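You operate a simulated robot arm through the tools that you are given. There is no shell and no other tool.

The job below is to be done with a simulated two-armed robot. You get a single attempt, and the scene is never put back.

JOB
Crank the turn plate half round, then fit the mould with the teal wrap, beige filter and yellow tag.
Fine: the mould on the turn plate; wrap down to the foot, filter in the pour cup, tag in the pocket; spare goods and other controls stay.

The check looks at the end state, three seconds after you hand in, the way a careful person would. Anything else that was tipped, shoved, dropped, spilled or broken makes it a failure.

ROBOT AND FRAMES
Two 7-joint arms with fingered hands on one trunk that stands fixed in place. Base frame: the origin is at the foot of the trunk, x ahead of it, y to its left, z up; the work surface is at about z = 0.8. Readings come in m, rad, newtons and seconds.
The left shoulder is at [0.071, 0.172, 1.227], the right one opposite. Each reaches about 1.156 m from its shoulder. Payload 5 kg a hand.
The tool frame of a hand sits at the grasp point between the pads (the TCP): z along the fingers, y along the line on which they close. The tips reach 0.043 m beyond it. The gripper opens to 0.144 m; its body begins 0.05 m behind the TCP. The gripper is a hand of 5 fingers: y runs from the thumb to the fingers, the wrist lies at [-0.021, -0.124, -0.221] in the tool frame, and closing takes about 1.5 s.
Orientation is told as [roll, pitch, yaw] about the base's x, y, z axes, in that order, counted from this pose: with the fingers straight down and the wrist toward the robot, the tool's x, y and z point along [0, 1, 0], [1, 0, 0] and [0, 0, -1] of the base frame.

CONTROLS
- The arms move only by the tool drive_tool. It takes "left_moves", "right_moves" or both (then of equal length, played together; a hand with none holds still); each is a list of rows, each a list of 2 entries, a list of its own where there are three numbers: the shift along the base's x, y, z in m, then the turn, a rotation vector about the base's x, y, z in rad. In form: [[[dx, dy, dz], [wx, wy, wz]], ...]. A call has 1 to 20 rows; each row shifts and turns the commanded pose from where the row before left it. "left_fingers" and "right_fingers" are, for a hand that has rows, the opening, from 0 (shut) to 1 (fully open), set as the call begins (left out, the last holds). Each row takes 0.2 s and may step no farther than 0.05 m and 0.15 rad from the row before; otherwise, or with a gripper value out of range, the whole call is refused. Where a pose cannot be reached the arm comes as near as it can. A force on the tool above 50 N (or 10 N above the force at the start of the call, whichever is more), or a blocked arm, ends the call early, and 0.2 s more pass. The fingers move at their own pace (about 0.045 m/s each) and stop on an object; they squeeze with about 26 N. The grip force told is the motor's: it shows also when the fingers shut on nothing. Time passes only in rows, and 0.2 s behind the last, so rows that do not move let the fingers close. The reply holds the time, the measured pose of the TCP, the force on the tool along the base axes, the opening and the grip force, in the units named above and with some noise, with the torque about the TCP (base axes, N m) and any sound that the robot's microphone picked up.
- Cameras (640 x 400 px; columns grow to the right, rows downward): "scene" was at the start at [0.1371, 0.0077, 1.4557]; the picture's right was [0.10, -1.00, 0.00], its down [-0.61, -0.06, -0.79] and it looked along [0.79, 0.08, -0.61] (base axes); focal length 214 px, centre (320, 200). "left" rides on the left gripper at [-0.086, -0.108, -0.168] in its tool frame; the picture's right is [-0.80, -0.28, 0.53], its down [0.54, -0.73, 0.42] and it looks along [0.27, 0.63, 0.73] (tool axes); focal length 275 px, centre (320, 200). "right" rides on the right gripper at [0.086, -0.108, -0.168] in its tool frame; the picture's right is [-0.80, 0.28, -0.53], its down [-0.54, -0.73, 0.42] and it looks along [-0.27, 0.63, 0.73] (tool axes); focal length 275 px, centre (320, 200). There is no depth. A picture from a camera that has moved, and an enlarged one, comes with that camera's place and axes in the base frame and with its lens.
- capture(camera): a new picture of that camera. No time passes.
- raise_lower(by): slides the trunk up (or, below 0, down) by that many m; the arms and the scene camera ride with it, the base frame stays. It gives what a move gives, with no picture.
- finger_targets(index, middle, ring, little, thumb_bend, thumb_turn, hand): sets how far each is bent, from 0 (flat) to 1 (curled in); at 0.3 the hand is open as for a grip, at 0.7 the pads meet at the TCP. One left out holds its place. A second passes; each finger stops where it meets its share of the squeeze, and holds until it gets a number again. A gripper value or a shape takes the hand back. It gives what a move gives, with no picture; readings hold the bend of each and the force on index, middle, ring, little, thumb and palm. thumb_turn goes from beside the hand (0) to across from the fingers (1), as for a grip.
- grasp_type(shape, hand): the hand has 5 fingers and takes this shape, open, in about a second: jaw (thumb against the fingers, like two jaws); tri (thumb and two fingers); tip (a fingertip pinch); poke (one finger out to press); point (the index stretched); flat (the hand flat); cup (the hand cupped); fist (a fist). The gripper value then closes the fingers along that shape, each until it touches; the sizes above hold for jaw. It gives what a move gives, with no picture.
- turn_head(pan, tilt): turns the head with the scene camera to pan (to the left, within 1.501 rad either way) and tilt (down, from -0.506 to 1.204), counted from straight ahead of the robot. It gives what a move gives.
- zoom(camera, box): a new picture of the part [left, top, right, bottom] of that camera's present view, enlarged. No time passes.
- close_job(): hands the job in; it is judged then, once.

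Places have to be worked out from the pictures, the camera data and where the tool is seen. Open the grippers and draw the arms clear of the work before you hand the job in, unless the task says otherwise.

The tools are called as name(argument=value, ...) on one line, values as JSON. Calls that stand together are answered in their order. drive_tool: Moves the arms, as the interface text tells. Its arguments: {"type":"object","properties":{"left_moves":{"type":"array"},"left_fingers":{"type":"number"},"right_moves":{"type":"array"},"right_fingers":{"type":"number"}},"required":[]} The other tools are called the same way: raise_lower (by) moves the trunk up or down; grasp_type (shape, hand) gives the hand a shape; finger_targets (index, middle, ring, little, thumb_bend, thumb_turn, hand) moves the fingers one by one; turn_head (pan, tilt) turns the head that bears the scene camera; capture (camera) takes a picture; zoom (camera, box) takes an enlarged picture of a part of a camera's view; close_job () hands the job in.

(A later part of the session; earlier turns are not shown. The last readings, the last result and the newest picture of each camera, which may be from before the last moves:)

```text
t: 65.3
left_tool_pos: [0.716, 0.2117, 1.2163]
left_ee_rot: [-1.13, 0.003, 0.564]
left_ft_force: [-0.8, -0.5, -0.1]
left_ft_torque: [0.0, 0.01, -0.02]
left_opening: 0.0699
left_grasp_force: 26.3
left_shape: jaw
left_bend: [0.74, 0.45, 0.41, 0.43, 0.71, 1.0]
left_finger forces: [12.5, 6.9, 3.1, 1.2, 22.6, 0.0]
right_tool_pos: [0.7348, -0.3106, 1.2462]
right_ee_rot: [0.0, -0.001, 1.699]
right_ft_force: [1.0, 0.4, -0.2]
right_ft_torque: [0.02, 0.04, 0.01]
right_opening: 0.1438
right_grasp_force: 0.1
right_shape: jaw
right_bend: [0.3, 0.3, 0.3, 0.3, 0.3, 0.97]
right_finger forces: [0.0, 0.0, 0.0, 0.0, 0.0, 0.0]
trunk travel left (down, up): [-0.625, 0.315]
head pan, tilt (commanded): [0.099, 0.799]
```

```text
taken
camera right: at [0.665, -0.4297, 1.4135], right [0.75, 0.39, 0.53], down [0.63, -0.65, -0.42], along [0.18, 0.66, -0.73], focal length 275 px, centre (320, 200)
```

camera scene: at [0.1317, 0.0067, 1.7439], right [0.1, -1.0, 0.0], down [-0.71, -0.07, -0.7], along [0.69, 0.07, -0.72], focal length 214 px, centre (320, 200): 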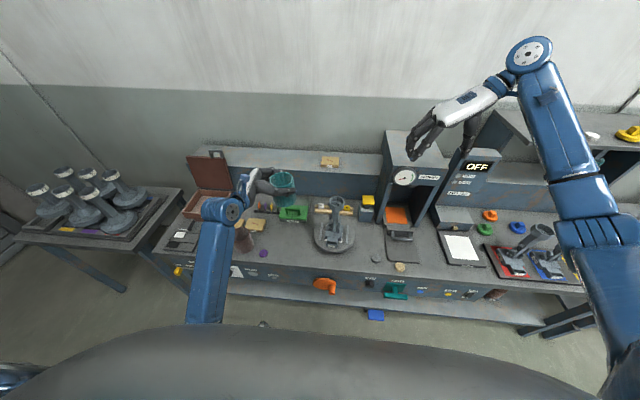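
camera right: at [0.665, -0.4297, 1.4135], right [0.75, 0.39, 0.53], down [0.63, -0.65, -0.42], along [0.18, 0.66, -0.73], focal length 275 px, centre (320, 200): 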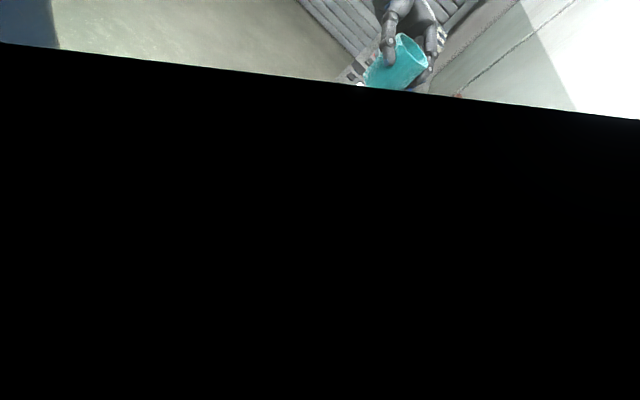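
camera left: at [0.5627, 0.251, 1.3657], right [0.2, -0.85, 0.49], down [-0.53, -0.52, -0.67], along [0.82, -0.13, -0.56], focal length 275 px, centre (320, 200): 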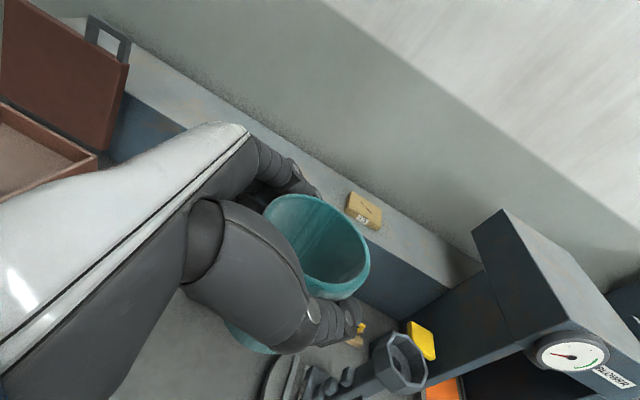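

The right forearm itself blocks its camera at that height. I raise it back to where the mould was visible.

drive_tool(right_moves=[[[0, 0, 0.04], [0, 0, 0]], [[0, 0, 0.04], [0, 0, 0]], [[0, 0, 0.04], [0, 0, 0]], [[0, 0, 0.04], [0, 0, 0]]])

drive_tool(left_moves=[[[0.0097, -0.0343, 0], [0, 0, 0]], [[0.0097, -0.0343, 0], [0, 0, 0]], [[0.0097, -0.0343, 0], [0, 0, 0]], [[0.0097, -0.0343, 0], [0, 0, 0]], [[0.0097, -0.0343, 0], [0, 0, 0]], [[0.0097, -0.0343, 0], [0, 0, 0]], [[0, 0, 0], [0, 0, 0]]])

capture(camera="right")

capture(camera="scene")

capture(camera="left")

```text
t: 66.3
left_tool_pos: [0.7148, 0.2116, 1.2158]
left_ee_rot: [-1.134, 0.004, 0.565]
left_ft_force: [0.1, 0.0, -0.1]
left_ft_torque: [0.02, -0.05, 0.01]
left_opening: 0.0705
left_grasp_force: 26.6
left_shape: jaw
left_bend: [0.74, 0.45, 0.41, 0.43, 0.71, 1.0]
left_finger forces: [12.3, 7.0, 3.1, 1.1, 22.6, 0.1]
right_tool_pos: [0.7373, -0.3089, 1.4042]
right_ee_rot: [-0.001, 0.001, 1.701]
right_ft_force: [-0.5, 0.0, 0.0]
right_ft_torque: [-0.03, 0.0, -0.02]
right_opening: 0.1439
right_grasp_force: 0.0
right_shape: jaw
right_bend: [0.3, 0.3, 0.3, 0.3, 0.3, 0.97]
right_finger forces: [0.0, 0.0, 0.0, 0.1, 0.0, 0.1]
trunk travel left (down, up): [-0.625, 0.315]
head pan, tilt (commanded): [0.099, 0.799]
```

```text
t: 68.1
left_tool_pos: [0.7685, 0.0445, 1.1862]
left_ee_rot: [-1.038, -0.045, 0.576]
left_ft_force: [-0.7, -0.2, -0.5]
left_ft_torque: [0.01, 0.01, 0.02]
left_opening: 0.0704
left_grasp_force: 25.7
left_shape: jaw
left_bend: [0.74, 0.45, 0.41, 0.43, 0.71, 1.0]
left_finger forces: [12.4, 7.0, 3.2, 1.2, 22.8, 0.1]
right_tool_pos: [0.7382, -0.312, 1.405]
right_ee_rot: [-0.001, -0.001, 1.701]
right_ft_force: [0.3, 0.3, -0.2]
right_ft_torque: [0.02, -0.01, 0.01]
right_opening: 0.1437
right_grasp_force: 0.1
right_shape: jaw
right_bend: [0.3, 0.3, 0.3, 0.3, 0.3, 0.97]
right_finger forces: [0.1, 0.0, 0.0, 0.0, 0.1, 0.1]
trunk travel left (down, up): [-0.625, 0.315]
head pan, tilt (commanded): [0.099, 0.799]
stopped in row 7 (left hand): the arm was blocked; the commanded pose is now the measured one
```

```text
taken
camera right: at [0.6662, -0.4314, 1.572], right [0.75, 0.38, 0.53], down [0.63, -0.65, -0.42], along [0.18, 0.66, -0.73], focal length 275 px, centre (320, 200)
```

right: 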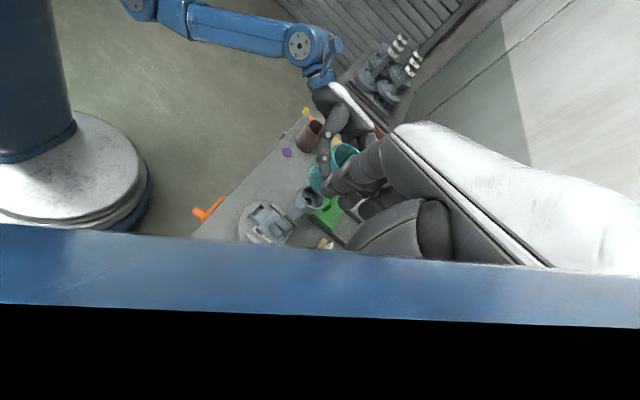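

```text
taken
camera scene: at [0.1311, 0.0057, 1.7438], right [0.1, -1.0, 0.0], down [-0.71, -0.07, -0.7], along [0.69, 0.07, -0.72], focal length 214 px, centre (320, 200)
```

scene: 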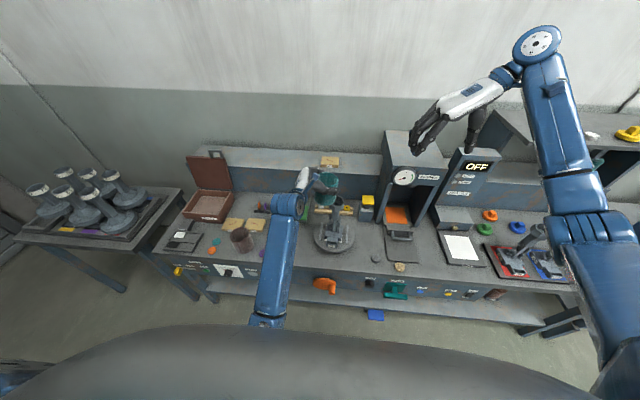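

```text
taken
camera left: at [0.6169, 0.0671, 1.3404], right [0.22, -0.89, 0.4], down [-0.53, -0.45, -0.71], along [0.82, -0.06, -0.57], focal length 275 px, centre (320, 200)
```

left: 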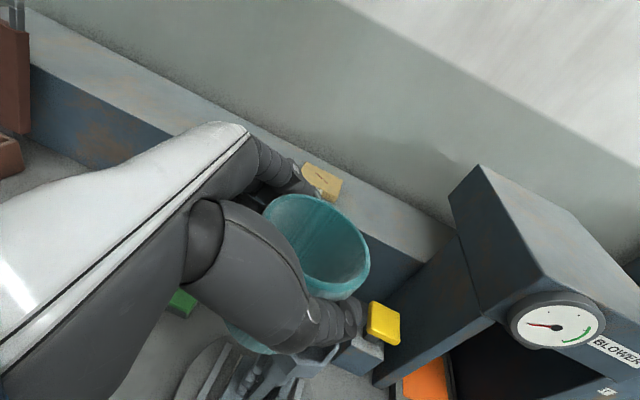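

The left arm is blocked by the chest again when reaching across with this heading. I back off, restore the level, and yaw the hand so its fingers point more to the right, which keeps the arm on the left side.

drive_tool(left_moves=[[[-0.005, 0.03, 0.015], [0, 0, 0]], [[-0.005, 0.03, 0.015], [0, 0, 0]], [[-0.005, 0.03, 0.005], [-0.0345, -0.0045, 0]], [[0, 0.02, 0.0], [-0.0345, -0.0045, 0]], [[0, 0, 0], [-0.0345, -0.0045, 0]], [[0, 0, 0], [0, 0, 0]]])

drive_tool(left_moves=[[[0, 0, 0], [0, 0, -0.1]], [[0, 0, 0], [0, 0, -0.1]], [[0, 0, 0], [0, 0, -0.1]], [[0, 0, 0], [0, 0, -0.1]], [[0, 0, 0], [0, 0, -0.1]], [[0, 0, 0], [0, 0, 0]]])

capture(camera="scene")

capture(camera="left")

```text
t: 69.5
left_tool_pos: [0.7546, 0.1545, 1.2218]
left_ee_rot: [-1.134, 0.002, 0.577]
left_ft_force: [1.4, -0.5, -0.6]
left_ft_torque: [0.01, -0.01, -0.02]
left_opening: 0.0703
left_grasp_force: 25.8
left_shape: jaw
left_bend: [0.74, 0.45, 0.41, 0.43, 0.71, 1.0]
left_finger forces: [12.3, 7.0, 3.1, 1.3, 22.7, 0.0]
right_tool_pos: [0.738, -0.3109, 1.4031]
right_ee_rot: [-0.001, -0.001, 1.702]
right_ft_force: [-1.0, 0.1, 0.0]
right_ft_torque: [-0.01, 0.0, -0.03]
right_opening: 0.1437
right_grasp_force: 0.3
right_shape: jaw
right_bend: [0.3, 0.3, 0.3, 0.3, 0.3, 0.97]
right_finger forces: [0.0, 0.0, 0.0, 0.0, 0.0, 0.1]
trunk travel left (down, up): [-0.625, 0.315]
head pan, tilt (commanded): [0.099, 0.799]
```

```text
t: 70.9
left_tool_pos: [0.7536, 0.1545, 1.222]
left_ee_rot: [-1.134, 0.001, 0.076]
left_ft_force: [0.1, -0.8, -0.3]
left_ft_torque: [0.0, -0.05, -0.04]
left_opening: 0.0702
left_grasp_force: 25.4
left_shape: jaw
left_bend: [0.74, 0.45, 0.41, 0.43, 0.71, 1.0]
left_finger forces: [12.3, 7.0, 3.0, 1.3, 22.6, 0.1]
right_tool_pos: [0.7368, -0.311, 1.4044]
right_ee_rot: [0.001, -0.001, 1.701]
right_ft_force: [0.3, -0.3, 0.3]
right_ft_torque: [0.01, -0.04, 0.02]
right_opening: 0.1439
right_grasp_force: 0.1
right_shape: jaw
right_bend: [0.3, 0.3, 0.3, 0.3, 0.3, 0.97]
right_finger forces: [0.1, 0.0, 0.0, 0.0, 0.0, 0.0]
trunk travel left (down, up): [-0.625, 0.315]
head pan, tilt (commanded): [0.099, 0.799]
```

```text
taken
camera scene: at [0.131, 0.0066, 1.7438], right [0.1, -0.99, 0.0], down [-0.71, -0.07, -0.7], along [0.69, 0.07, -0.72], focal length 214 px, centre (320, 200)
```

scene: 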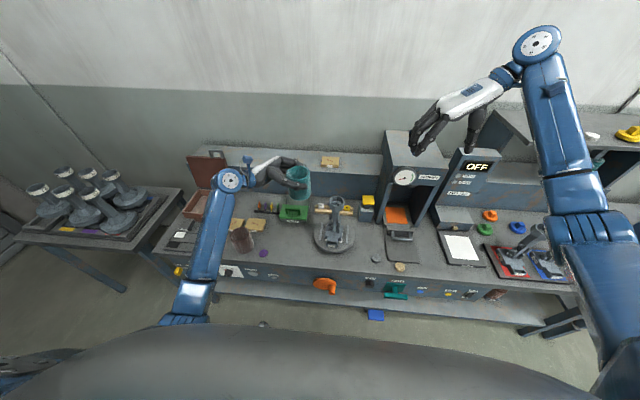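

```text
taken
camera left: at [0.6361, 0.2619, 1.371], right [-0.22, -0.84, 0.5], down [-0.71, -0.21, -0.67], along [0.67, -0.5, -0.55], focal length 275 px, centre (320, 200)
```

left: 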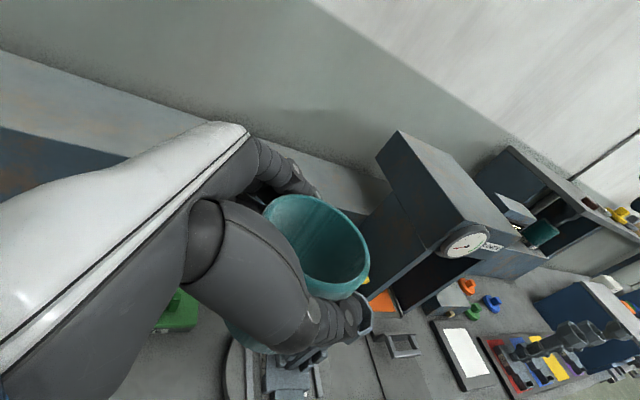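

The arm is now free with the fingers pointing right. I carry the wrap over the mould, aiming its axis at (0.772, 0.0).

drive_tool(left_moves=[[[0.0045, -0.0303, 0], [0, 0, 0]], [[0.0045, -0.0303, 0], [0, 0, 0]], [[0.0045, -0.0303, 0], [0, 0, 0]], [[0.0045, -0.0303, 0], [0, 0, 0]], [[0.0045, -0.0303, 0], [0, 0, 0]], [[0, 0, 0], [0, 0, 0]], [[0, 0, 0], [0, 0, 0]]])

capture(camera="scene")

zoom(camera="scene", box=[290, 150, 380, 260])

capture(camera="right")

```text
t: 72.5
left_tool_pos: [0.7762, 0.0018, 1.2212]
left_ee_rot: [-1.135, 0.002, 0.078]
left_ft_force: [0.0, 0.6, -1.7]
left_ft_torque: [-0.01, 0.02, -0.01]
left_opening: 0.0702
left_grasp_force: 26.0
left_shape: jaw
left_bend: [0.74, 0.45, 0.41, 0.43, 0.71, 1.0]
left_finger forces: [12.5, 7.0, 3.1, 1.3, 22.6, 0.1]
right_tool_pos: [0.7369, -0.3113, 1.4043]
right_ee_rot: [0.0, 0.001, 1.701]
right_ft_force: [0.7, 0.3, 0.2]
right_ft_torque: [0.01, 0.0, -0.02]
right_opening: 0.1439
right_grasp_force: 0.1
right_shape: jaw
right_bend: [0.3, 0.3, 0.3, 0.3, 0.3, 0.97]
right_finger forces: [0.1, 0.0, 0.0, 0.0, 0.0, 0.0]
trunk travel left (down, up): [-0.625, 0.315]
head pan, tilt (commanded): [0.099, 0.799]
```

```text
taken
camera scene: at [0.1313, 0.0077, 1.7438], right [0.1, -0.99, 0.0], down [-0.71, -0.07, -0.7], along [0.69, 0.07, -0.72], focal length 214 px, centre (320, 200)
```

scene: 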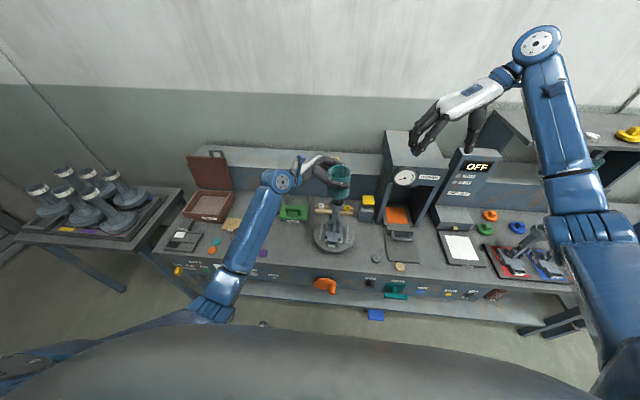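

```text
3.64 times, centred on (335, 205) of scene
camera zoom: at [0.1313, 0.0077, 1.7438], right [0.1, -0.99, 0.0], down [-0.71, -0.07, -0.7], along [0.69, 0.07, -0.72], focal length 780 px, centre (266, 182)
```

zoom: 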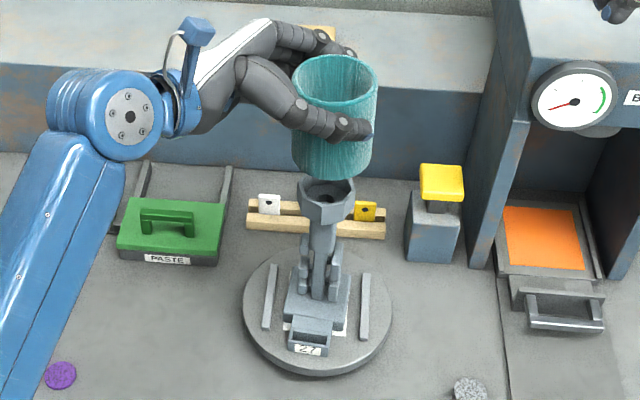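

```text
taken
camera right: at [0.6667, -0.4293, 1.5724], right [0.75, 0.39, 0.53], down [0.63, -0.65, -0.42], along [0.18, 0.66, -0.73], focal length 275 px, centre (320, 200)
```

right: 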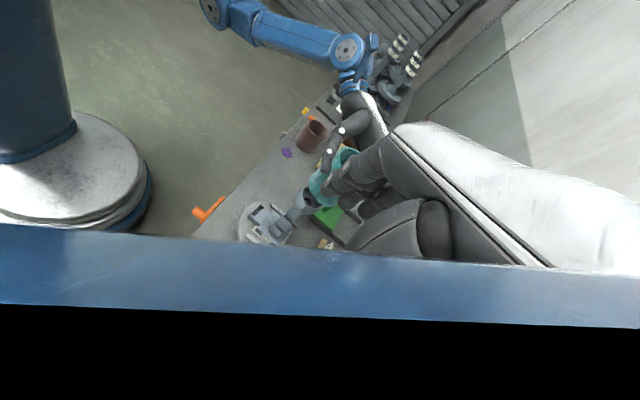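

The wrap hangs over the mould. I zoom on the gap between the wrap's lower end and the cup to check alignment.

zoom(camera="scene", box=[305, 155, 365, 215])

zoom(camera="right", box=[230, 110, 400, 250])

```text
6.67 times, centred on (335, 185) of scene
camera zoom: at [0.1313, 0.0077, 1.7438], right [0.1, -0.99, 0.0], down [-0.71, -0.07, -0.7], along [0.69, 0.07, -0.72], focal length 1430 px, centre (220, 300)
```

zoom: 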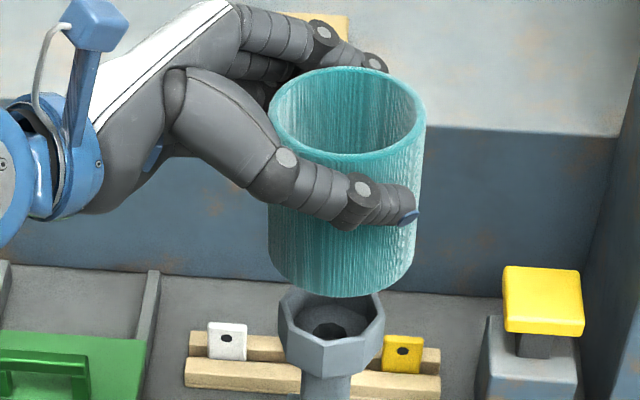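

```text
2.86 times, centred on (315, 180) of right
camera zoom: at [0.6667, -0.4293, 1.5724], right [0.75, 0.39, 0.53], down [0.63, -0.65, -0.42], along [0.18, 0.66, -0.73], focal length 786 px, centre (334, 257)
```

zoom: 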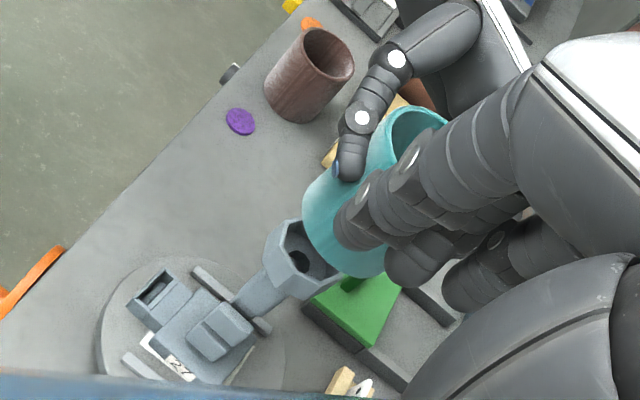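

Both views agree with prediction to within about 3 mm. I zoom the right camera further for a finer check before lowering.

zoom(camera="right", box=[285, 145, 355, 210])

zoom(camera="left", box=[200, 180, 440, 400])

```text
6.15 times, centred on (320, 178) of right
camera zoom: at [0.6667, -0.4293, 1.5724], right [0.75, 0.39, 0.53], down [0.63, -0.65, -0.42], along [0.18, 0.66, -0.73], focal length 1694 px, centre (320, 338)
```

zoom: 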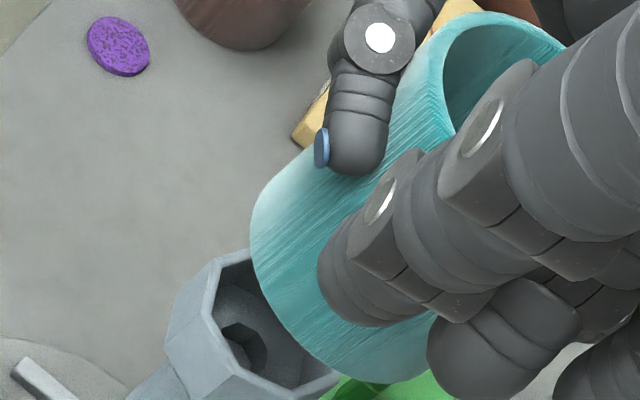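

```text
1.82 times, centred on (320, 290) of left
camera zoom: at [0.6592, 0.1089, 1.369], right [-0.22, -0.84, 0.5], down [-0.71, -0.21, -0.67], along [0.67, -0.5, -0.55], focal length 500 px, centre (320, 36)
```

zoom: 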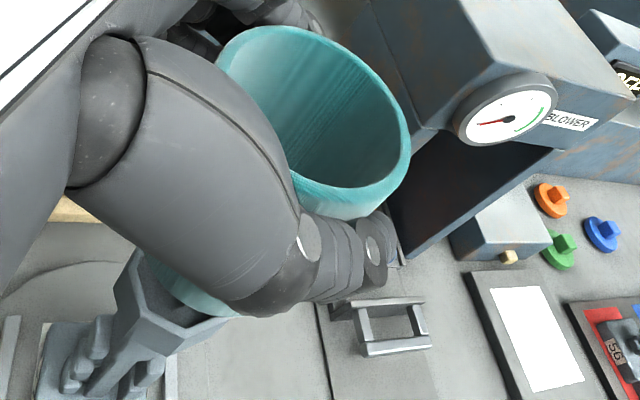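

The two views differ by a few millimetres on the wrap's tilt, so I take sharper zooms of the wrap's rim and lower edge.

zoom(camera="scene", box=[322, 158, 352, 203])

zoom(camera="scene", box=[325, 185, 351, 215])

```text
8.89 times, centred on (337, 180) of scene
camera zoom: at [0.1313, 0.0077, 1.7438], right [0.1, -0.99, 0.0], down [-0.71, -0.07, -0.7], along [0.69, 0.07, -0.72], focal length 1906 px, centre (169, 373)
```

zoom: 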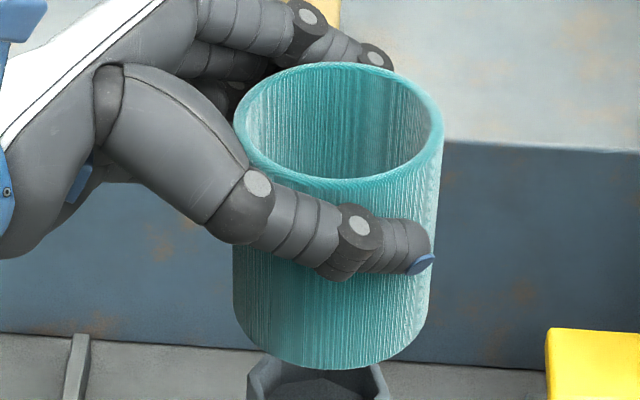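

```text
13.33 times, centred on (338, 200) of scene
camera zoom: at [0.1313, 0.0077, 1.7438], right [0.1, -0.99, 0.0], down [-0.71, -0.07, -0.7], along [0.69, 0.07, -0.72], focal length 2860 px, centre (80, 200)
```

zoom: 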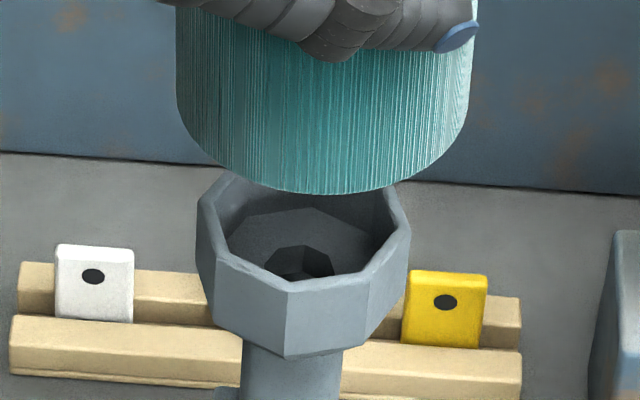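

Combined, the wrap is about 5 mm too far forward and leans about 2° in y relative to the cup. I correct both, lower to just above the rim, and look again.

drive_tool(left_moves=[[[-0.005, 0.0, 0], [0.033, 0, 0]], [[0, 0, -0.015], [0, 0, 0]], [[0, 0, -0.015], [0, 0, 0]], [[0, 0, 0], [0, 0, 0]], [[0, 0, 0], [0, 0, 0]]])

zoom(camera="scene", box=[320, 165, 356, 215])

zoom(camera="right", box=[285, 150, 355, 215])

```text
t: 73.7
left_tool_pos: [0.7694, 0.0043, 1.1913]
left_ee_rot: [-1.101, 0.001, 0.08]
left_ft_force: [0.0, 0.1, -0.5]
left_ft_torque: [-0.01, 0.01, 0.0]
left_opening: 0.0697
left_grasp_force: 25.8
left_shape: jaw
left_bend: [0.74, 0.45, 0.41, 0.43, 0.71, 1.0]
left_finger forces: [12.3, 7.1, 3.0, 1.3, 22.6, 0.0]
right_tool_pos: [0.737, -0.3103, 1.4042]
right_ee_rot: [-0.001, 0.001, 1.701]
right_ft_force: [0.4, -0.3, 0.6]
right_ft_torque: [-0.02, -0.01, -0.02]
right_opening: 0.1438
right_grasp_force: 0.1
right_shape: jaw
right_bend: [0.3, 0.3, 0.3, 0.3, 0.3, 0.97]
right_finger forces: [0.0, 0.1, 0.0, 0.0, 0.1, 0.0]
trunk travel left (down, up): [-0.625, 0.315]
head pan, tilt (commanded): [0.099, 0.799]
```

```text
8.00 times, centred on (338, 190) of scene
camera zoom: at [0.1314, 0.0072, 1.7438], right [0.1, -1.0, 0.0], down [-0.71, -0.07, -0.7], along [0.69, 0.07, -0.72], focal length 1716 px, centre (176, 280)
```

zoom: 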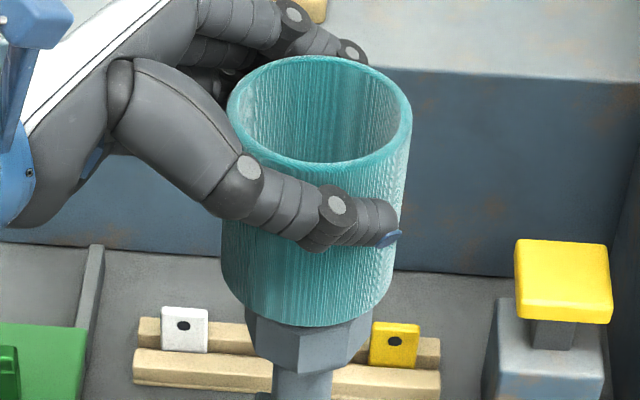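

```text
6.15 times, centred on (320, 182) of right
camera zoom: at [0.6667, -0.4298, 1.5723], right [0.75, 0.39, 0.53], down [0.63, -0.65, -0.42], along [0.18, 0.66, -0.73], focal length 1694 px, centre (320, 308)
```

zoom: 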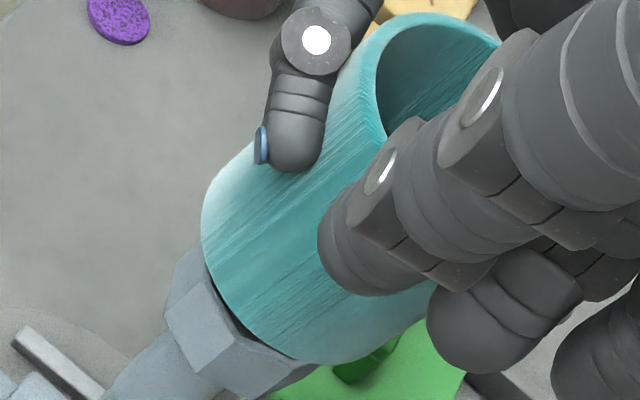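

Alignment in x is now within a millimetre and in y within about 2 mm. I trim y and lower over the cup in small steps, watching the force.

drive_tool(left_moves=[[[0, -0.002, 0], [0, 0, 0]], [[0, 0, -0.01], [0, 0, 0]], [[0, 0, -0.01], [0, 0, 0]], [[0, 0, -0.01], [0, 0, 0]]])

zoom(camera="scene", box=[320, 165, 356, 215])

zoom(camera="right", box=[265, 150, 355, 235])

```text
t: 74.7
left_tool_pos: [0.7693, 0.0003, 1.162]
left_ee_rot: [-1.1, 0.0, 0.08]
left_ft_force: [-0.2, -0.3, -1.2]
left_ft_torque: [0.04, 0.04, 0.02]
left_opening: 0.0704
left_grasp_force: 26.0
left_shape: jaw
left_bend: [0.74, 0.45, 0.41, 0.43, 0.71, 1.0]
left_finger forces: [12.3, 7.0, 3.0, 1.3, 22.7, 0.0]
right_tool_pos: [0.7383, -0.311, 1.4039]
right_ee_rot: [-0.001, 0.0, 1.701]
right_ft_force: [0.3, 0.2, -1.2]
right_ft_torque: [0.0, -0.02, 0.03]
right_opening: 0.1438
right_grasp_force: 0.0
right_shape: jaw
right_bend: [0.3, 0.3, 0.3, 0.3, 0.3, 0.97]
right_finger forces: [0.0, 0.0, 0.0, 0.0, 0.1, 0.1]
trunk travel left (down, up): [-0.625, 0.315]
head pan, tilt (commanded): [0.099, 0.799]
```

```text
8.00 times, centred on (338, 190) of scene
camera zoom: at [0.1314, 0.0071, 1.7438], right [0.1, -1.0, 0.0], down [-0.71, -0.07, -0.7], along [0.69, 0.07, -0.72], focal length 1716 px, centre (176, 280)
```

zoom: 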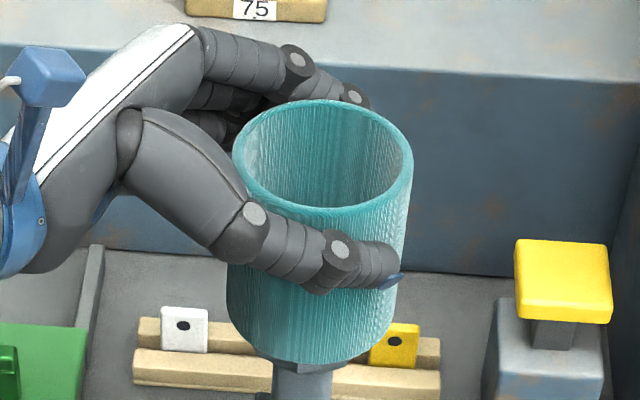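

```text
4.71 times, centred on (310, 192) of right
camera zoom: at [0.6668, -0.4299, 1.5722], right [0.75, 0.39, 0.53], down [0.63, -0.65, -0.42], along [0.18, 0.66, -0.73], focal length 1295 px, centre (367, 235)
```

zoom: 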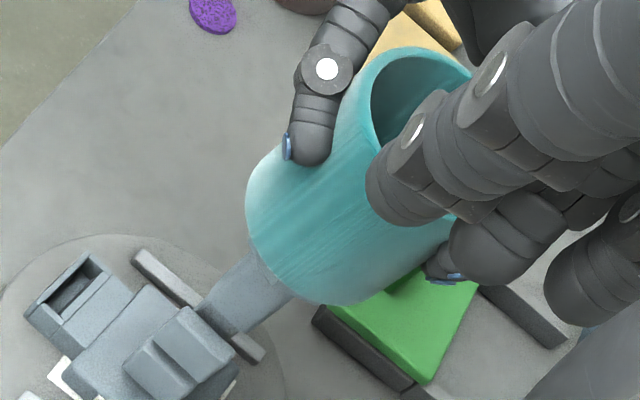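

The wrap has passed around the cup with no contact force. I continue lowering in steps.

drive_tool(left_moves=[[[0, 0, -0.012], [0, 0, 0]], [[0, 0, -0.012], [0, 0, 0]], [[0, 0, -0.012], [0, 0, 0]], [[0, 0, -0.012], [0, 0, 0]], [[0, 0, -0.012], [0, 0, 0]]])

zoom(camera="scene", box=[305, 170, 371, 250])

zoom(camera="right", box=[245, 150, 355, 245])

```text
t: 75.9
left_tool_pos: [0.7721, 0.0037, 1.1011]
left_ee_rot: [-1.102, 0.001, 0.079]
left_ft_force: [0.8, -0.8, -1.1]
left_ft_torque: [0.0, 0.04, -0.02]
left_opening: 0.0702
left_grasp_force: 25.7
left_shape: jaw
left_bend: [0.74, 0.45, 0.41, 0.43, 0.71, 1.0]
left_finger forces: [12.3, 7.0, 2.9, 1.3, 22.6, 0.1]
right_tool_pos: [0.7382, -0.3114, 1.4046]
right_ee_rot: [0.0, 0.002, 1.702]
right_ft_force: [-0.1, 0.0, -0.1]
right_ft_torque: [-0.01, -0.02, -0.01]
right_opening: 0.144
right_grasp_force: 0.0
right_shape: jaw
right_bend: [0.3, 0.3, 0.3, 0.3, 0.3, 0.97]
right_finger forces: [0.1, 0.0, 0.1, 0.2, 0.1, 0.1]
trunk travel left (down, up): [-0.625, 0.315]
head pan, tilt (commanded): [0.099, 0.799]
```

```text
5.00 times, centred on (338, 210) of scene
camera zoom: at [0.1317, 0.0072, 1.7438], right [0.1, -1.0, 0.0], down [-0.71, -0.07, -0.7], along [0.69, 0.07, -0.72], focal length 1072 px, centre (230, 150)
```

zoom: 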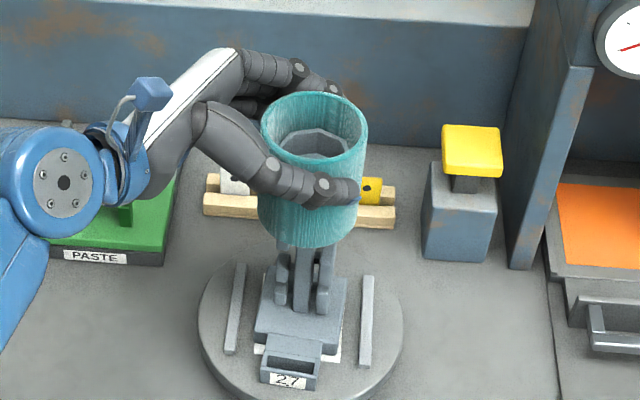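

```text
4.21 times, centred on (300, 198) of right
camera zoom: at [0.667, -0.4298, 1.5721], right [0.75, 0.39, 0.53], down [0.63, -0.65, -0.42], along [0.18, 0.66, -0.73], focal length 1159 px, centre (404, 210)
```

zoom: 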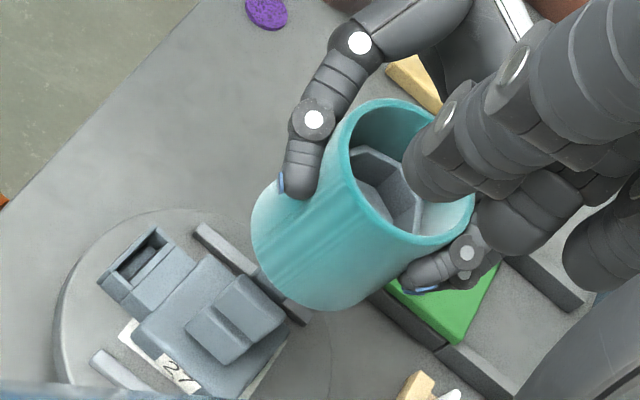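

The cup is visible centred inside the wrap, and forces are nil. I lower another 6 cm past the branches.

drive_tool(left_moves=[[[0, 0, -0.012], [0, 0, 0]], [[0, 0, -0.012], [0, 0, 0]], [[0, 0, -0.012], [0, 0, 0]], [[0, 0, -0.012], [0, 0, 0]], [[0, 0, -0.012], [0, 0, 0]]])

zoom(camera="scene", box=[305, 170, 371, 250])

zoom(camera="right", box=[245, 150, 355, 245])

```text
t: 77.1
left_tool_pos: [0.7715, 0.0006, 1.0394]
left_ee_rot: [-1.101, 0.0, 0.079]
left_ft_force: [0.0, -0.1, -0.6]
left_ft_torque: [0.05, 0.03, -0.01]
left_opening: 0.07
left_grasp_force: 26.0
left_shape: jaw
left_bend: [0.74, 0.45, 0.41, 0.43, 0.71, 1.0]
left_finger forces: [12.5, 6.8, 3.0, 1.2, 22.4, 0.0]
right_tool_pos: [0.7374, -0.3106, 1.4048]
right_ee_rot: [0.002, 0.0, 1.702]
right_ft_force: [-0.3, 0.5, -0.1]
right_ft_torque: [0.0, 0.01, 0.0]
right_opening: 0.144
right_grasp_force: 0.0
right_shape: jaw
right_bend: [0.3, 0.3, 0.3, 0.3, 0.3, 0.97]
right_finger forces: [0.0, 0.1, 0.0, 0.0, 0.0, 0.1]
trunk travel left (down, up): [-0.625, 0.315]
head pan, tilt (commanded): [0.099, 0.799]
```

```text
5.00 times, centred on (338, 210) of scene
camera zoom: at [0.1317, 0.0071, 1.7438], right [0.1, -1.0, 0.0], down [-0.71, -0.07, -0.7], along [0.69, 0.07, -0.72], focal length 1072 px, centre (230, 150)
```

zoom: 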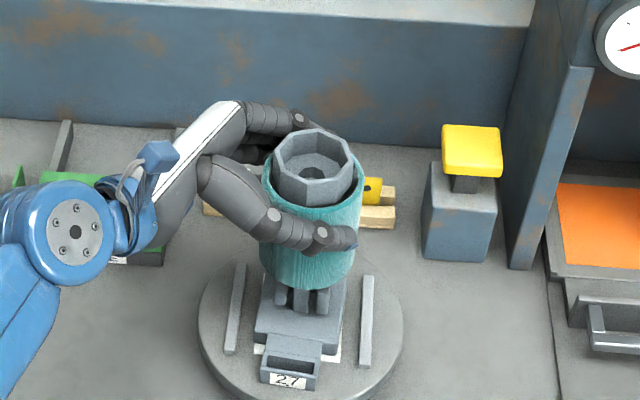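

```text
4.21 times, centred on (300, 198) of right
camera zoom: at [0.6671, -0.4299, 1.5721], right [0.75, 0.39, 0.53], down [0.63, -0.65, -0.42], along [0.18, 0.66, -0.73], focal length 1159 px, centre (404, 210)
```

zoom: 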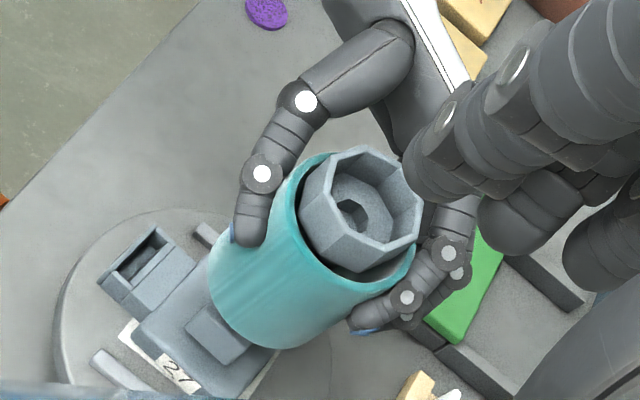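

The wrap slides down freely with the cup standing clear inside it. I lower a further 5 cm.

drive_tool(left_moves=[[[0, 0, -0.012], [0, 0, 0]], [[0, 0, -0.012], [0, 0, 0]], [[0, 0, -0.012], [0, 0, 0]], [[0, 0, -0.012], [0, 0, 0]]])

zoom(camera="scene", box=[305, 170, 371, 250])

zoom(camera="right", box=[235, 150, 345, 245])

```text
t: 78.1
left_tool_pos: [0.7728, 0.0004, 0.9919]
left_ee_rot: [-1.102, 0.001, 0.078]
left_ft_force: [0.7, 0.7, -0.5]
left_ft_torque: [0.04, 0.02, -0.01]
left_opening: 0.0701
left_grasp_force: 26.2
left_shape: jaw
left_bend: [0.74, 0.45, 0.41, 0.43, 0.71, 1.0]
left_finger forces: [12.5, 6.9, 3.1, 1.3, 22.6, 0.0]
right_tool_pos: [0.7375, -0.3109, 1.4047]
right_ee_rot: [0.0, 0.001, 1.701]
right_ft_force: [-0.2, -0.2, -0.1]
right_ft_torque: [-0.02, 0.01, 0.04]
right_opening: 0.1437
right_grasp_force: 0.0
right_shape: jaw
right_bend: [0.3, 0.3, 0.3, 0.3, 0.3, 0.97]
right_finger forces: [0.1, 0.0, 0.0, 0.0, 0.0, 0.1]
trunk travel left (down, up): [-0.625, 0.315]
head pan, tilt (commanded): [0.099, 0.799]
```

```text
5.00 times, centred on (338, 210) of scene
camera zoom: at [0.1317, 0.0071, 1.7438], right [0.1, -1.0, 0.0], down [-0.71, -0.07, -0.7], along [0.69, 0.07, -0.72], focal length 1072 px, centre (230, 150)
```

zoom: 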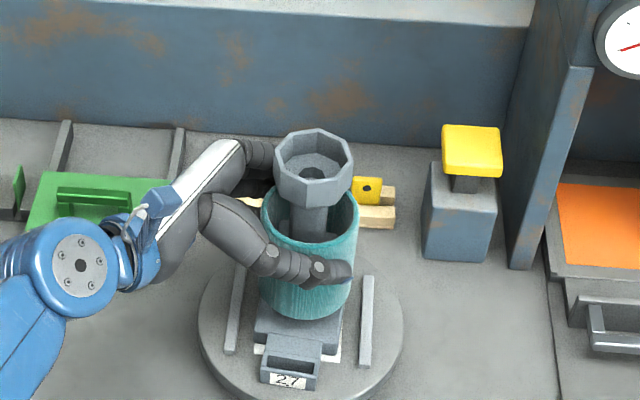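

```text
4.21 times, centred on (290, 198) of right
camera zoom: at [0.667, -0.4299, 1.5721], right [0.75, 0.39, 0.53], down [0.63, -0.65, -0.42], along [0.18, 0.66, -0.73], focal length 1159 px, centre (446, 210)
```

zoom: 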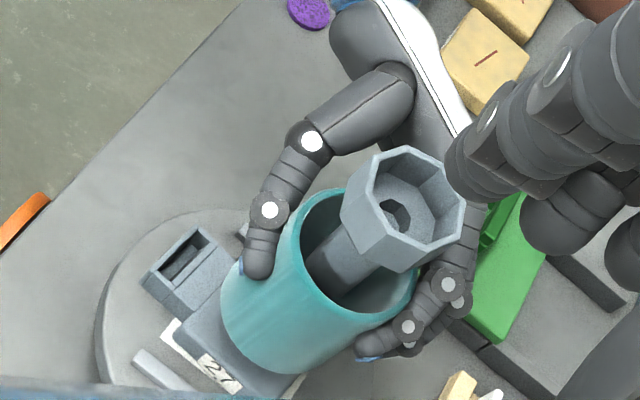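

The wrap's foot is about 4 cm above the mould's foot. I go down 3 cm more, then feel for contact.

drive_tool(left_moves=[[[0, 0, -0.01], [0, 0, 0]], [[0, 0, -0.01], [0, 0, 0]], [[0, 0, -0.008], [0, 0, 0]]])

zoom(camera="scene", box=[310, 190, 364, 250])

zoom(camera="right", box=[225, 150, 345, 250])

```text
t: 78.9
left_tool_pos: [0.7703, 0.0022, 0.9662]
left_ee_rot: [-1.101, 0.0, 0.078]
left_ft_force: [-0.6, 0.7, -0.7]
left_ft_torque: [-0.04, 0.05, 0.01]
left_opening: 0.0701
left_grasp_force: 25.8
left_shape: jaw
left_bend: [0.74, 0.45, 0.41, 0.43, 0.71, 1.0]
left_finger forces: [12.4, 6.9, 3.0, 1.3, 22.5, 0.0]
right_tool_pos: [0.7374, -0.3105, 1.4043]
right_ee_rot: [0.001, -0.002, 1.701]
right_ft_force: [-0.5, 0.4, 0.4]
right_ft_torque: [0.0, -0.02, 0.0]
right_opening: 0.144
right_grasp_force: 0.0
right_shape: jaw
right_bend: [0.3, 0.3, 0.3, 0.3, 0.3, 0.97]
right_finger forces: [0.1, 0.1, 0.0, 0.1, 0.1, 0.0]
trunk travel left (down, up): [-0.625, 0.315]
head pan, tilt (commanded): [0.099, 0.799]
```

```text
6.67 times, centred on (337, 220) of scene
camera zoom: at [0.1315, 0.0071, 1.7438], right [0.1, -1.0, 0.0], down [-0.71, -0.07, -0.7], along [0.69, 0.07, -0.72], focal length 1430 px, centre (207, 67)
```

zoom: 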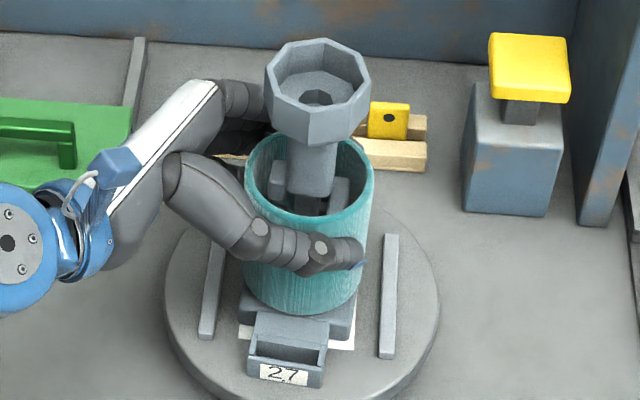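

```text
4.00 times, centred on (285, 200) of right
camera zoom: at [0.6668, -0.4299, 1.5722], right [0.75, 0.39, 0.53], down [0.63, -0.65, -0.42], along [0.18, 0.66, -0.73], focal length 1101 px, centre (460, 200)
```

zoom: 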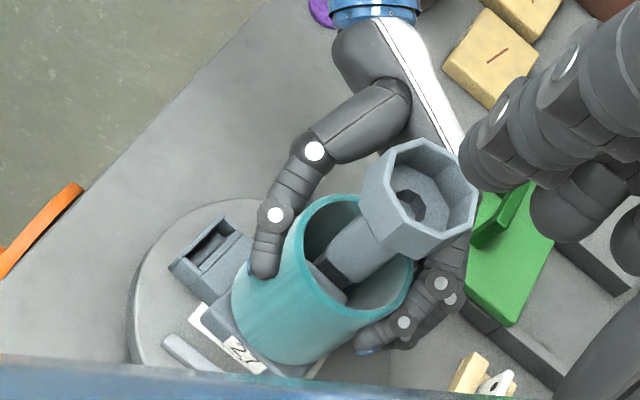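

The wrap is close to the foot. I feel down in small steps for contact.

drive_tool(left_moves=[[[0, 0, -0.005], [0, 0, 0]], [[0, 0, -0.005], [0, 0, 0]]])

drive_tool(left_moves=[[[0, 0, -0.004], [0, 0, 0]], [[0, 0, 0], [0, 0, 0]]])

zoom(camera="scene", box=[310, 190, 364, 250])

```text
t: 79.5
left_tool_pos: [0.7715, 0.0015, 0.9607]
left_ee_rot: [-1.105, -0.004, 0.081]
left_ft_force: [0.1, 1.9, 11.4]
left_ft_torque: [-0.08, -0.51, 0.05]
left_opening: 0.0701
left_grasp_force: 26.1
left_shape: jaw
left_bend: [0.74, 0.45, 0.41, 0.43, 0.71, 0.99]
left_finger forces: [11.8, 7.3, 3.7, 2.2, 23.9, 0.1]
right_tool_pos: [0.7352, -0.3096, 1.4055]
right_ee_rot: [-0.002, 0.0, 1.702]
right_ft_force: [0.3, 0.4, -0.4]
right_ft_torque: [-0.02, 0.0, -0.02]
right_opening: 0.1441
right_grasp_force: 0.0
right_shape: jaw
right_bend: [0.3, 0.3, 0.3, 0.3, 0.3, 0.97]
right_finger forces: [0.0, 0.1, 0.1, 0.0, 0.0, 0.0]
trunk travel left (down, up): [-0.625, 0.315]
head pan, tilt (commanded): [0.099, 0.799]
```

```text
t: 80.1
left_tool_pos: [0.7708, 0.0007, 0.9577]
left_ee_rot: [-1.105, -0.004, 0.078]
left_ft_force: [-2.8, 0.3, 27.9]
left_ft_torque: [-0.17, -0.82, -0.05]
left_opening: 0.0707
left_grasp_force: 26.1
left_shape: jaw
left_bend: [0.74, 0.45, 0.41, 0.43, 0.71, 0.98]
left_finger forces: [12.1, 8.6, 3.8, 3.2, 25.7, 0.0]
right_tool_pos: [0.7339, -0.3102, 1.4062]
right_ee_rot: [-0.002, -0.001, 1.701]
right_ft_force: [-0.1, 0.2, 0.0]
right_ft_torque: [0.0, 0.01, 0.01]
right_opening: 0.1439
right_grasp_force: 0.1
right_shape: jaw
right_bend: [0.3, 0.3, 0.3, 0.3, 0.3, 0.97]
right_finger forces: [0.1, 0.1, 0.0, 0.1, 0.0, 0.0]
trunk travel left (down, up): [-0.625, 0.315]
head pan, tilt (commanded): [0.099, 0.799]
```

```text
6.67 times, centred on (337, 220) of scene
camera zoom: at [0.1275, 0.0072, 1.7443], right [0.1, -1.0, 0.0], down [-0.71, -0.07, -0.7], along [0.7, 0.07, -0.72], focal length 1430 px, centre (207, 67)
```

zoom: 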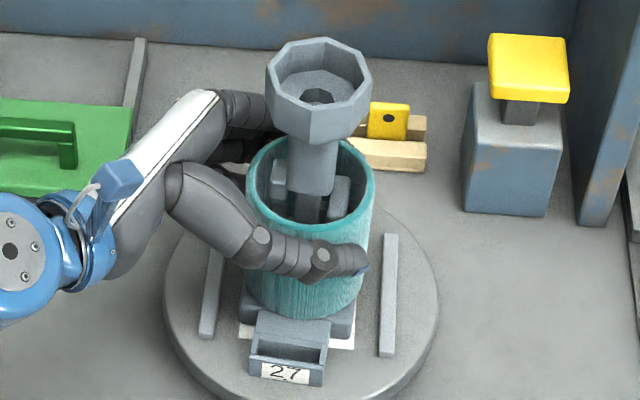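

Contact begins at TCP z≈0.962 with the wrap bottom near the foot. I zoom in to verify it rests on the foot and not on a branch.

zoom(camera="scene", box=[320, 215, 356, 250])

zoom(camera="right", box=[255, 185, 325, 245])

```text
11.43 times, centred on (338, 232) of scene
camera zoom: at [0.1275, 0.0072, 1.7443], right [0.1, -1.0, 0.0], down [-0.71, -0.07, -0.7], along [0.7, 0.07, -0.72], focal length 2451 px, centre (114, -171)
```

zoom: 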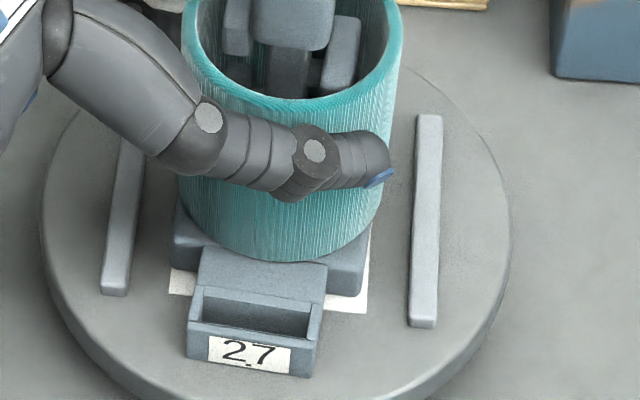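

```text
6.67 times, centred on (290, 215) of right
camera zoom: at [0.6632, -0.4299, 1.574], right [0.75, 0.39, 0.54], down [0.63, -0.65, -0.42], along [0.19, 0.66, -0.73], focal length 1835 px, centre (520, 100)
```

zoom: 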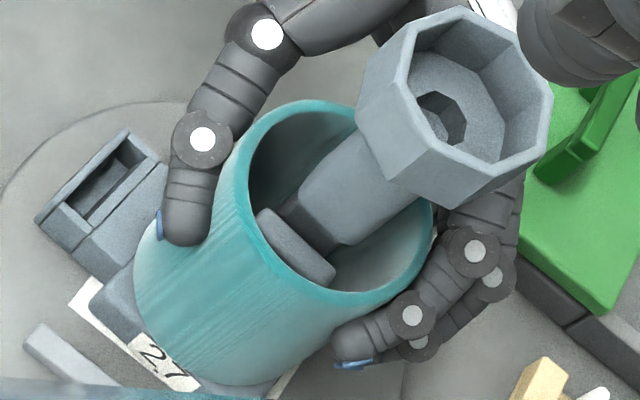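

The wrap's lower edge sits on the foot slab just behind the pocket. I unload the hand slightly and then open the fingers.

drive_tool(left_moves=[[[0, 0, 0.003], [0, 0, 0]], [[0, 0, 0.001], [0, 0, 0]]])

drive_tool(left_moves=[[[0, 0, 0], [0, 0, 0]], [[0, 0, 0], [0, 0, 0]], [[0, 0, 0], [0, 0, 0]], [[0, 0, 0], [0, 0, 0]]], left_fingers=0.75)

zoom(camera="scene", box=[310, 190, 364, 250])

zoom(camera="right", box=[235, 160, 335, 245])

```text
t: 80.7
left_tool_pos: [0.7705, 0.0008, 0.9574]
left_ee_rot: [-1.102, -0.001, 0.08]
left_ft_force: [3.4, -0.5, 20.1]
left_ft_torque: [-0.13, -0.82, 0.02]
left_opening: 0.0705
left_grasp_force: 25.5
left_shape: jaw
left_bend: [0.74, 0.44, 0.4, 0.43, 0.72, 0.99]
left_finger forces: [13.9, 9.1, 3.9, 3.0, 23.6, 0.0]
right_tool_pos: [0.7352, -0.3119, 1.4068]
right_ee_rot: [-0.003, 0.001, 1.702]
right_ft_force: [0.7, -0.4, -1.2]
right_ft_torque: [0.02, 0.02, -0.02]
right_opening: 0.1439
right_grasp_force: 0.0
right_shape: jaw
right_bend: [0.3, 0.3, 0.3, 0.3, 0.3, 0.97]
right_finger forces: [0.1, 0.0, 0.0, 0.0, 0.0, 0.1]
trunk travel left (down, up): [-0.625, 0.315]
head pan, tilt (commanded): [0.099, 0.799]
```

```text
t: 81.7
left_tool_pos: [0.7715, 0.0012, 0.9557]
left_ee_rot: [-1.103, 0.001, 0.079]
left_ft_force: [0.1, 0.6, -0.2]
left_ft_torque: [0.01, 0.03, -0.01]
left_opening: 0.1076
left_grasp_force: 0.0
left_shape: jaw
left_bend: [0.26, 0.36, 0.33, 0.34, 0.56, 0.99]
left_finger forces: [0.1, 0.0, 0.0, 0.1, 0.0, 0.1]
right_tool_pos: [0.7375, -0.3108, 1.4033]
right_ee_rot: [0.0, -0.001, 1.701]
right_ft_force: [-0.2, -0.6, 0.5]
right_ft_torque: [-0.03, -0.01, 0.0]
right_opening: 0.1438
right_grasp_force: 0.0
right_shape: jaw
right_bend: [0.3, 0.3, 0.3, 0.3, 0.3, 0.97]
right_finger forces: [0.0, 0.1, 0.0, 0.0, 0.0, 0.0]
trunk travel left (down, up): [-0.625, 0.315]
head pan, tilt (commanded): [0.099, 0.799]
```

```text
6.67 times, centred on (337, 220) of scene
camera zoom: at [0.1316, 0.0071, 1.7437], right [0.1, -1.0, 0.0], down [-0.71, -0.07, -0.7], along [0.69, 0.07, -0.72], focal length 1430 px, centre (207, 67)
```

zoom: 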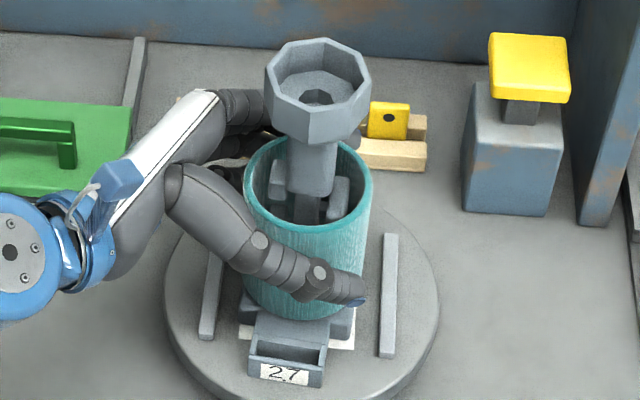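

```text
4.71 times, centred on (285, 202) of right
camera zoom: at [0.6669, -0.43, 1.5721], right [0.75, 0.39, 0.53], down [0.63, -0.65, -0.42], along [0.18, 0.66, -0.73], focal length 1295 px, centre (485, 188)
```

zoom: 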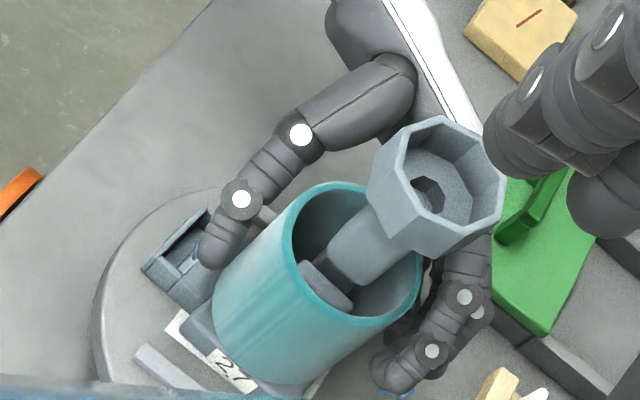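

The wrap stands by itself around the mould. I open fully and draw the left hand back along its finger direction, out to the left.

drive_tool(left_moves=[[[0, 0, 0], [0, 0, 0]], [[0, 0, 0], [0, 0, 0]], [[-0.0013, 0.017, 0.009], [0, 0, 0]], [[-0.0013, 0.017, 0.009], [0, 0, 0]], [[-0.0026, 0.033, 0.017], [0, 0, 0]], [[-0.0026, 0.033, 0.017], [0, 0, 0]], [[-0.0026, 0.033, 0.017], [0, 0, 0]]], left_fingers=1.0)

zoom(camera="scene", box=[280, 170, 370, 250])

zoom(camera="right", box=[235, 160, 335, 245])

```text
t: 83.3
left_tool_pos: [0.7624, 0.1303, 1.0219]
left_ee_rot: [-1.104, 0.0, 0.078]
left_ft_force: [-0.8, -0.2, -0.7]
left_ft_torque: [-0.03, -0.03, 0.04]
left_opening: 0.1438
left_grasp_force: 0.0
left_shape: jaw
left_bend: [0.3, 0.3, 0.3, 0.3, 0.3, 0.98]
left_finger forces: [0.0, 0.1, 0.0, 0.1, 0.0, 0.0]
right_tool_pos: [0.7369, -0.3101, 1.4046]
right_ee_rot: [0.0, 0.001, 1.701]
right_ft_force: [0.5, -0.4, -1.0]
right_ft_torque: [-0.02, -0.02, 0.0]
right_opening: 0.1441
right_grasp_force: 0.0
right_shape: jaw
right_bend: [0.3, 0.3, 0.3, 0.3, 0.3, 0.97]
right_finger forces: [0.1, 0.0, 0.0, 0.0, 0.1, 0.0]
trunk travel left (down, up): [-0.625, 0.315]
head pan, tilt (commanded): [0.099, 0.799]
```

```text
5.00 times, centred on (325, 210) of scene
camera zoom: at [0.1307, 0.0085, 1.7438], right [0.1, -1.0, 0.0], down [-0.71, -0.07, -0.7], along [0.69, 0.07, -0.72], focal length 1072 px, centre (295, 150)
```

zoom: 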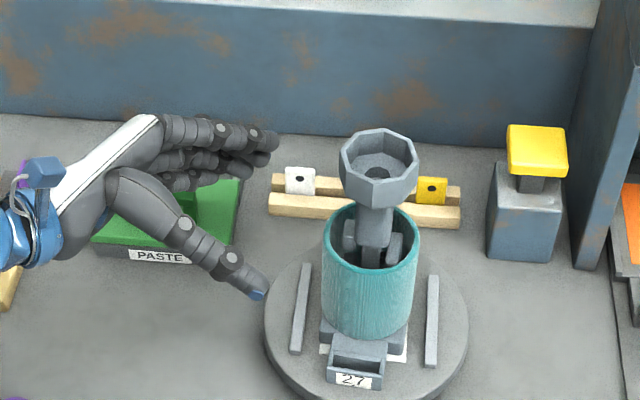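

```text
4.71 times, centred on (285, 202) of right
camera zoom: at [0.6659, -0.4289, 1.5729], right [0.75, 0.39, 0.53], down [0.63, -0.65, -0.42], along [0.18, 0.66, -0.73], focal length 1295 px, centre (485, 188)
```

zoom: 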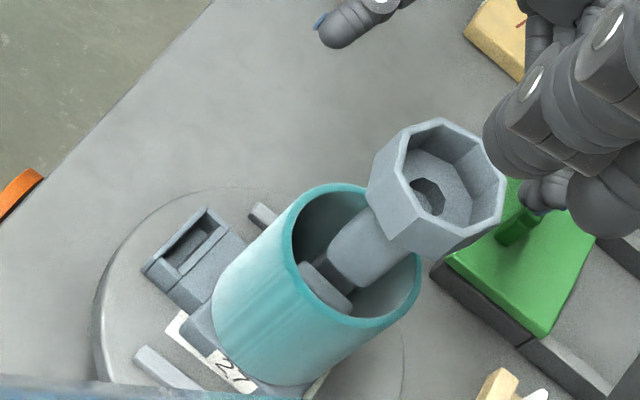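

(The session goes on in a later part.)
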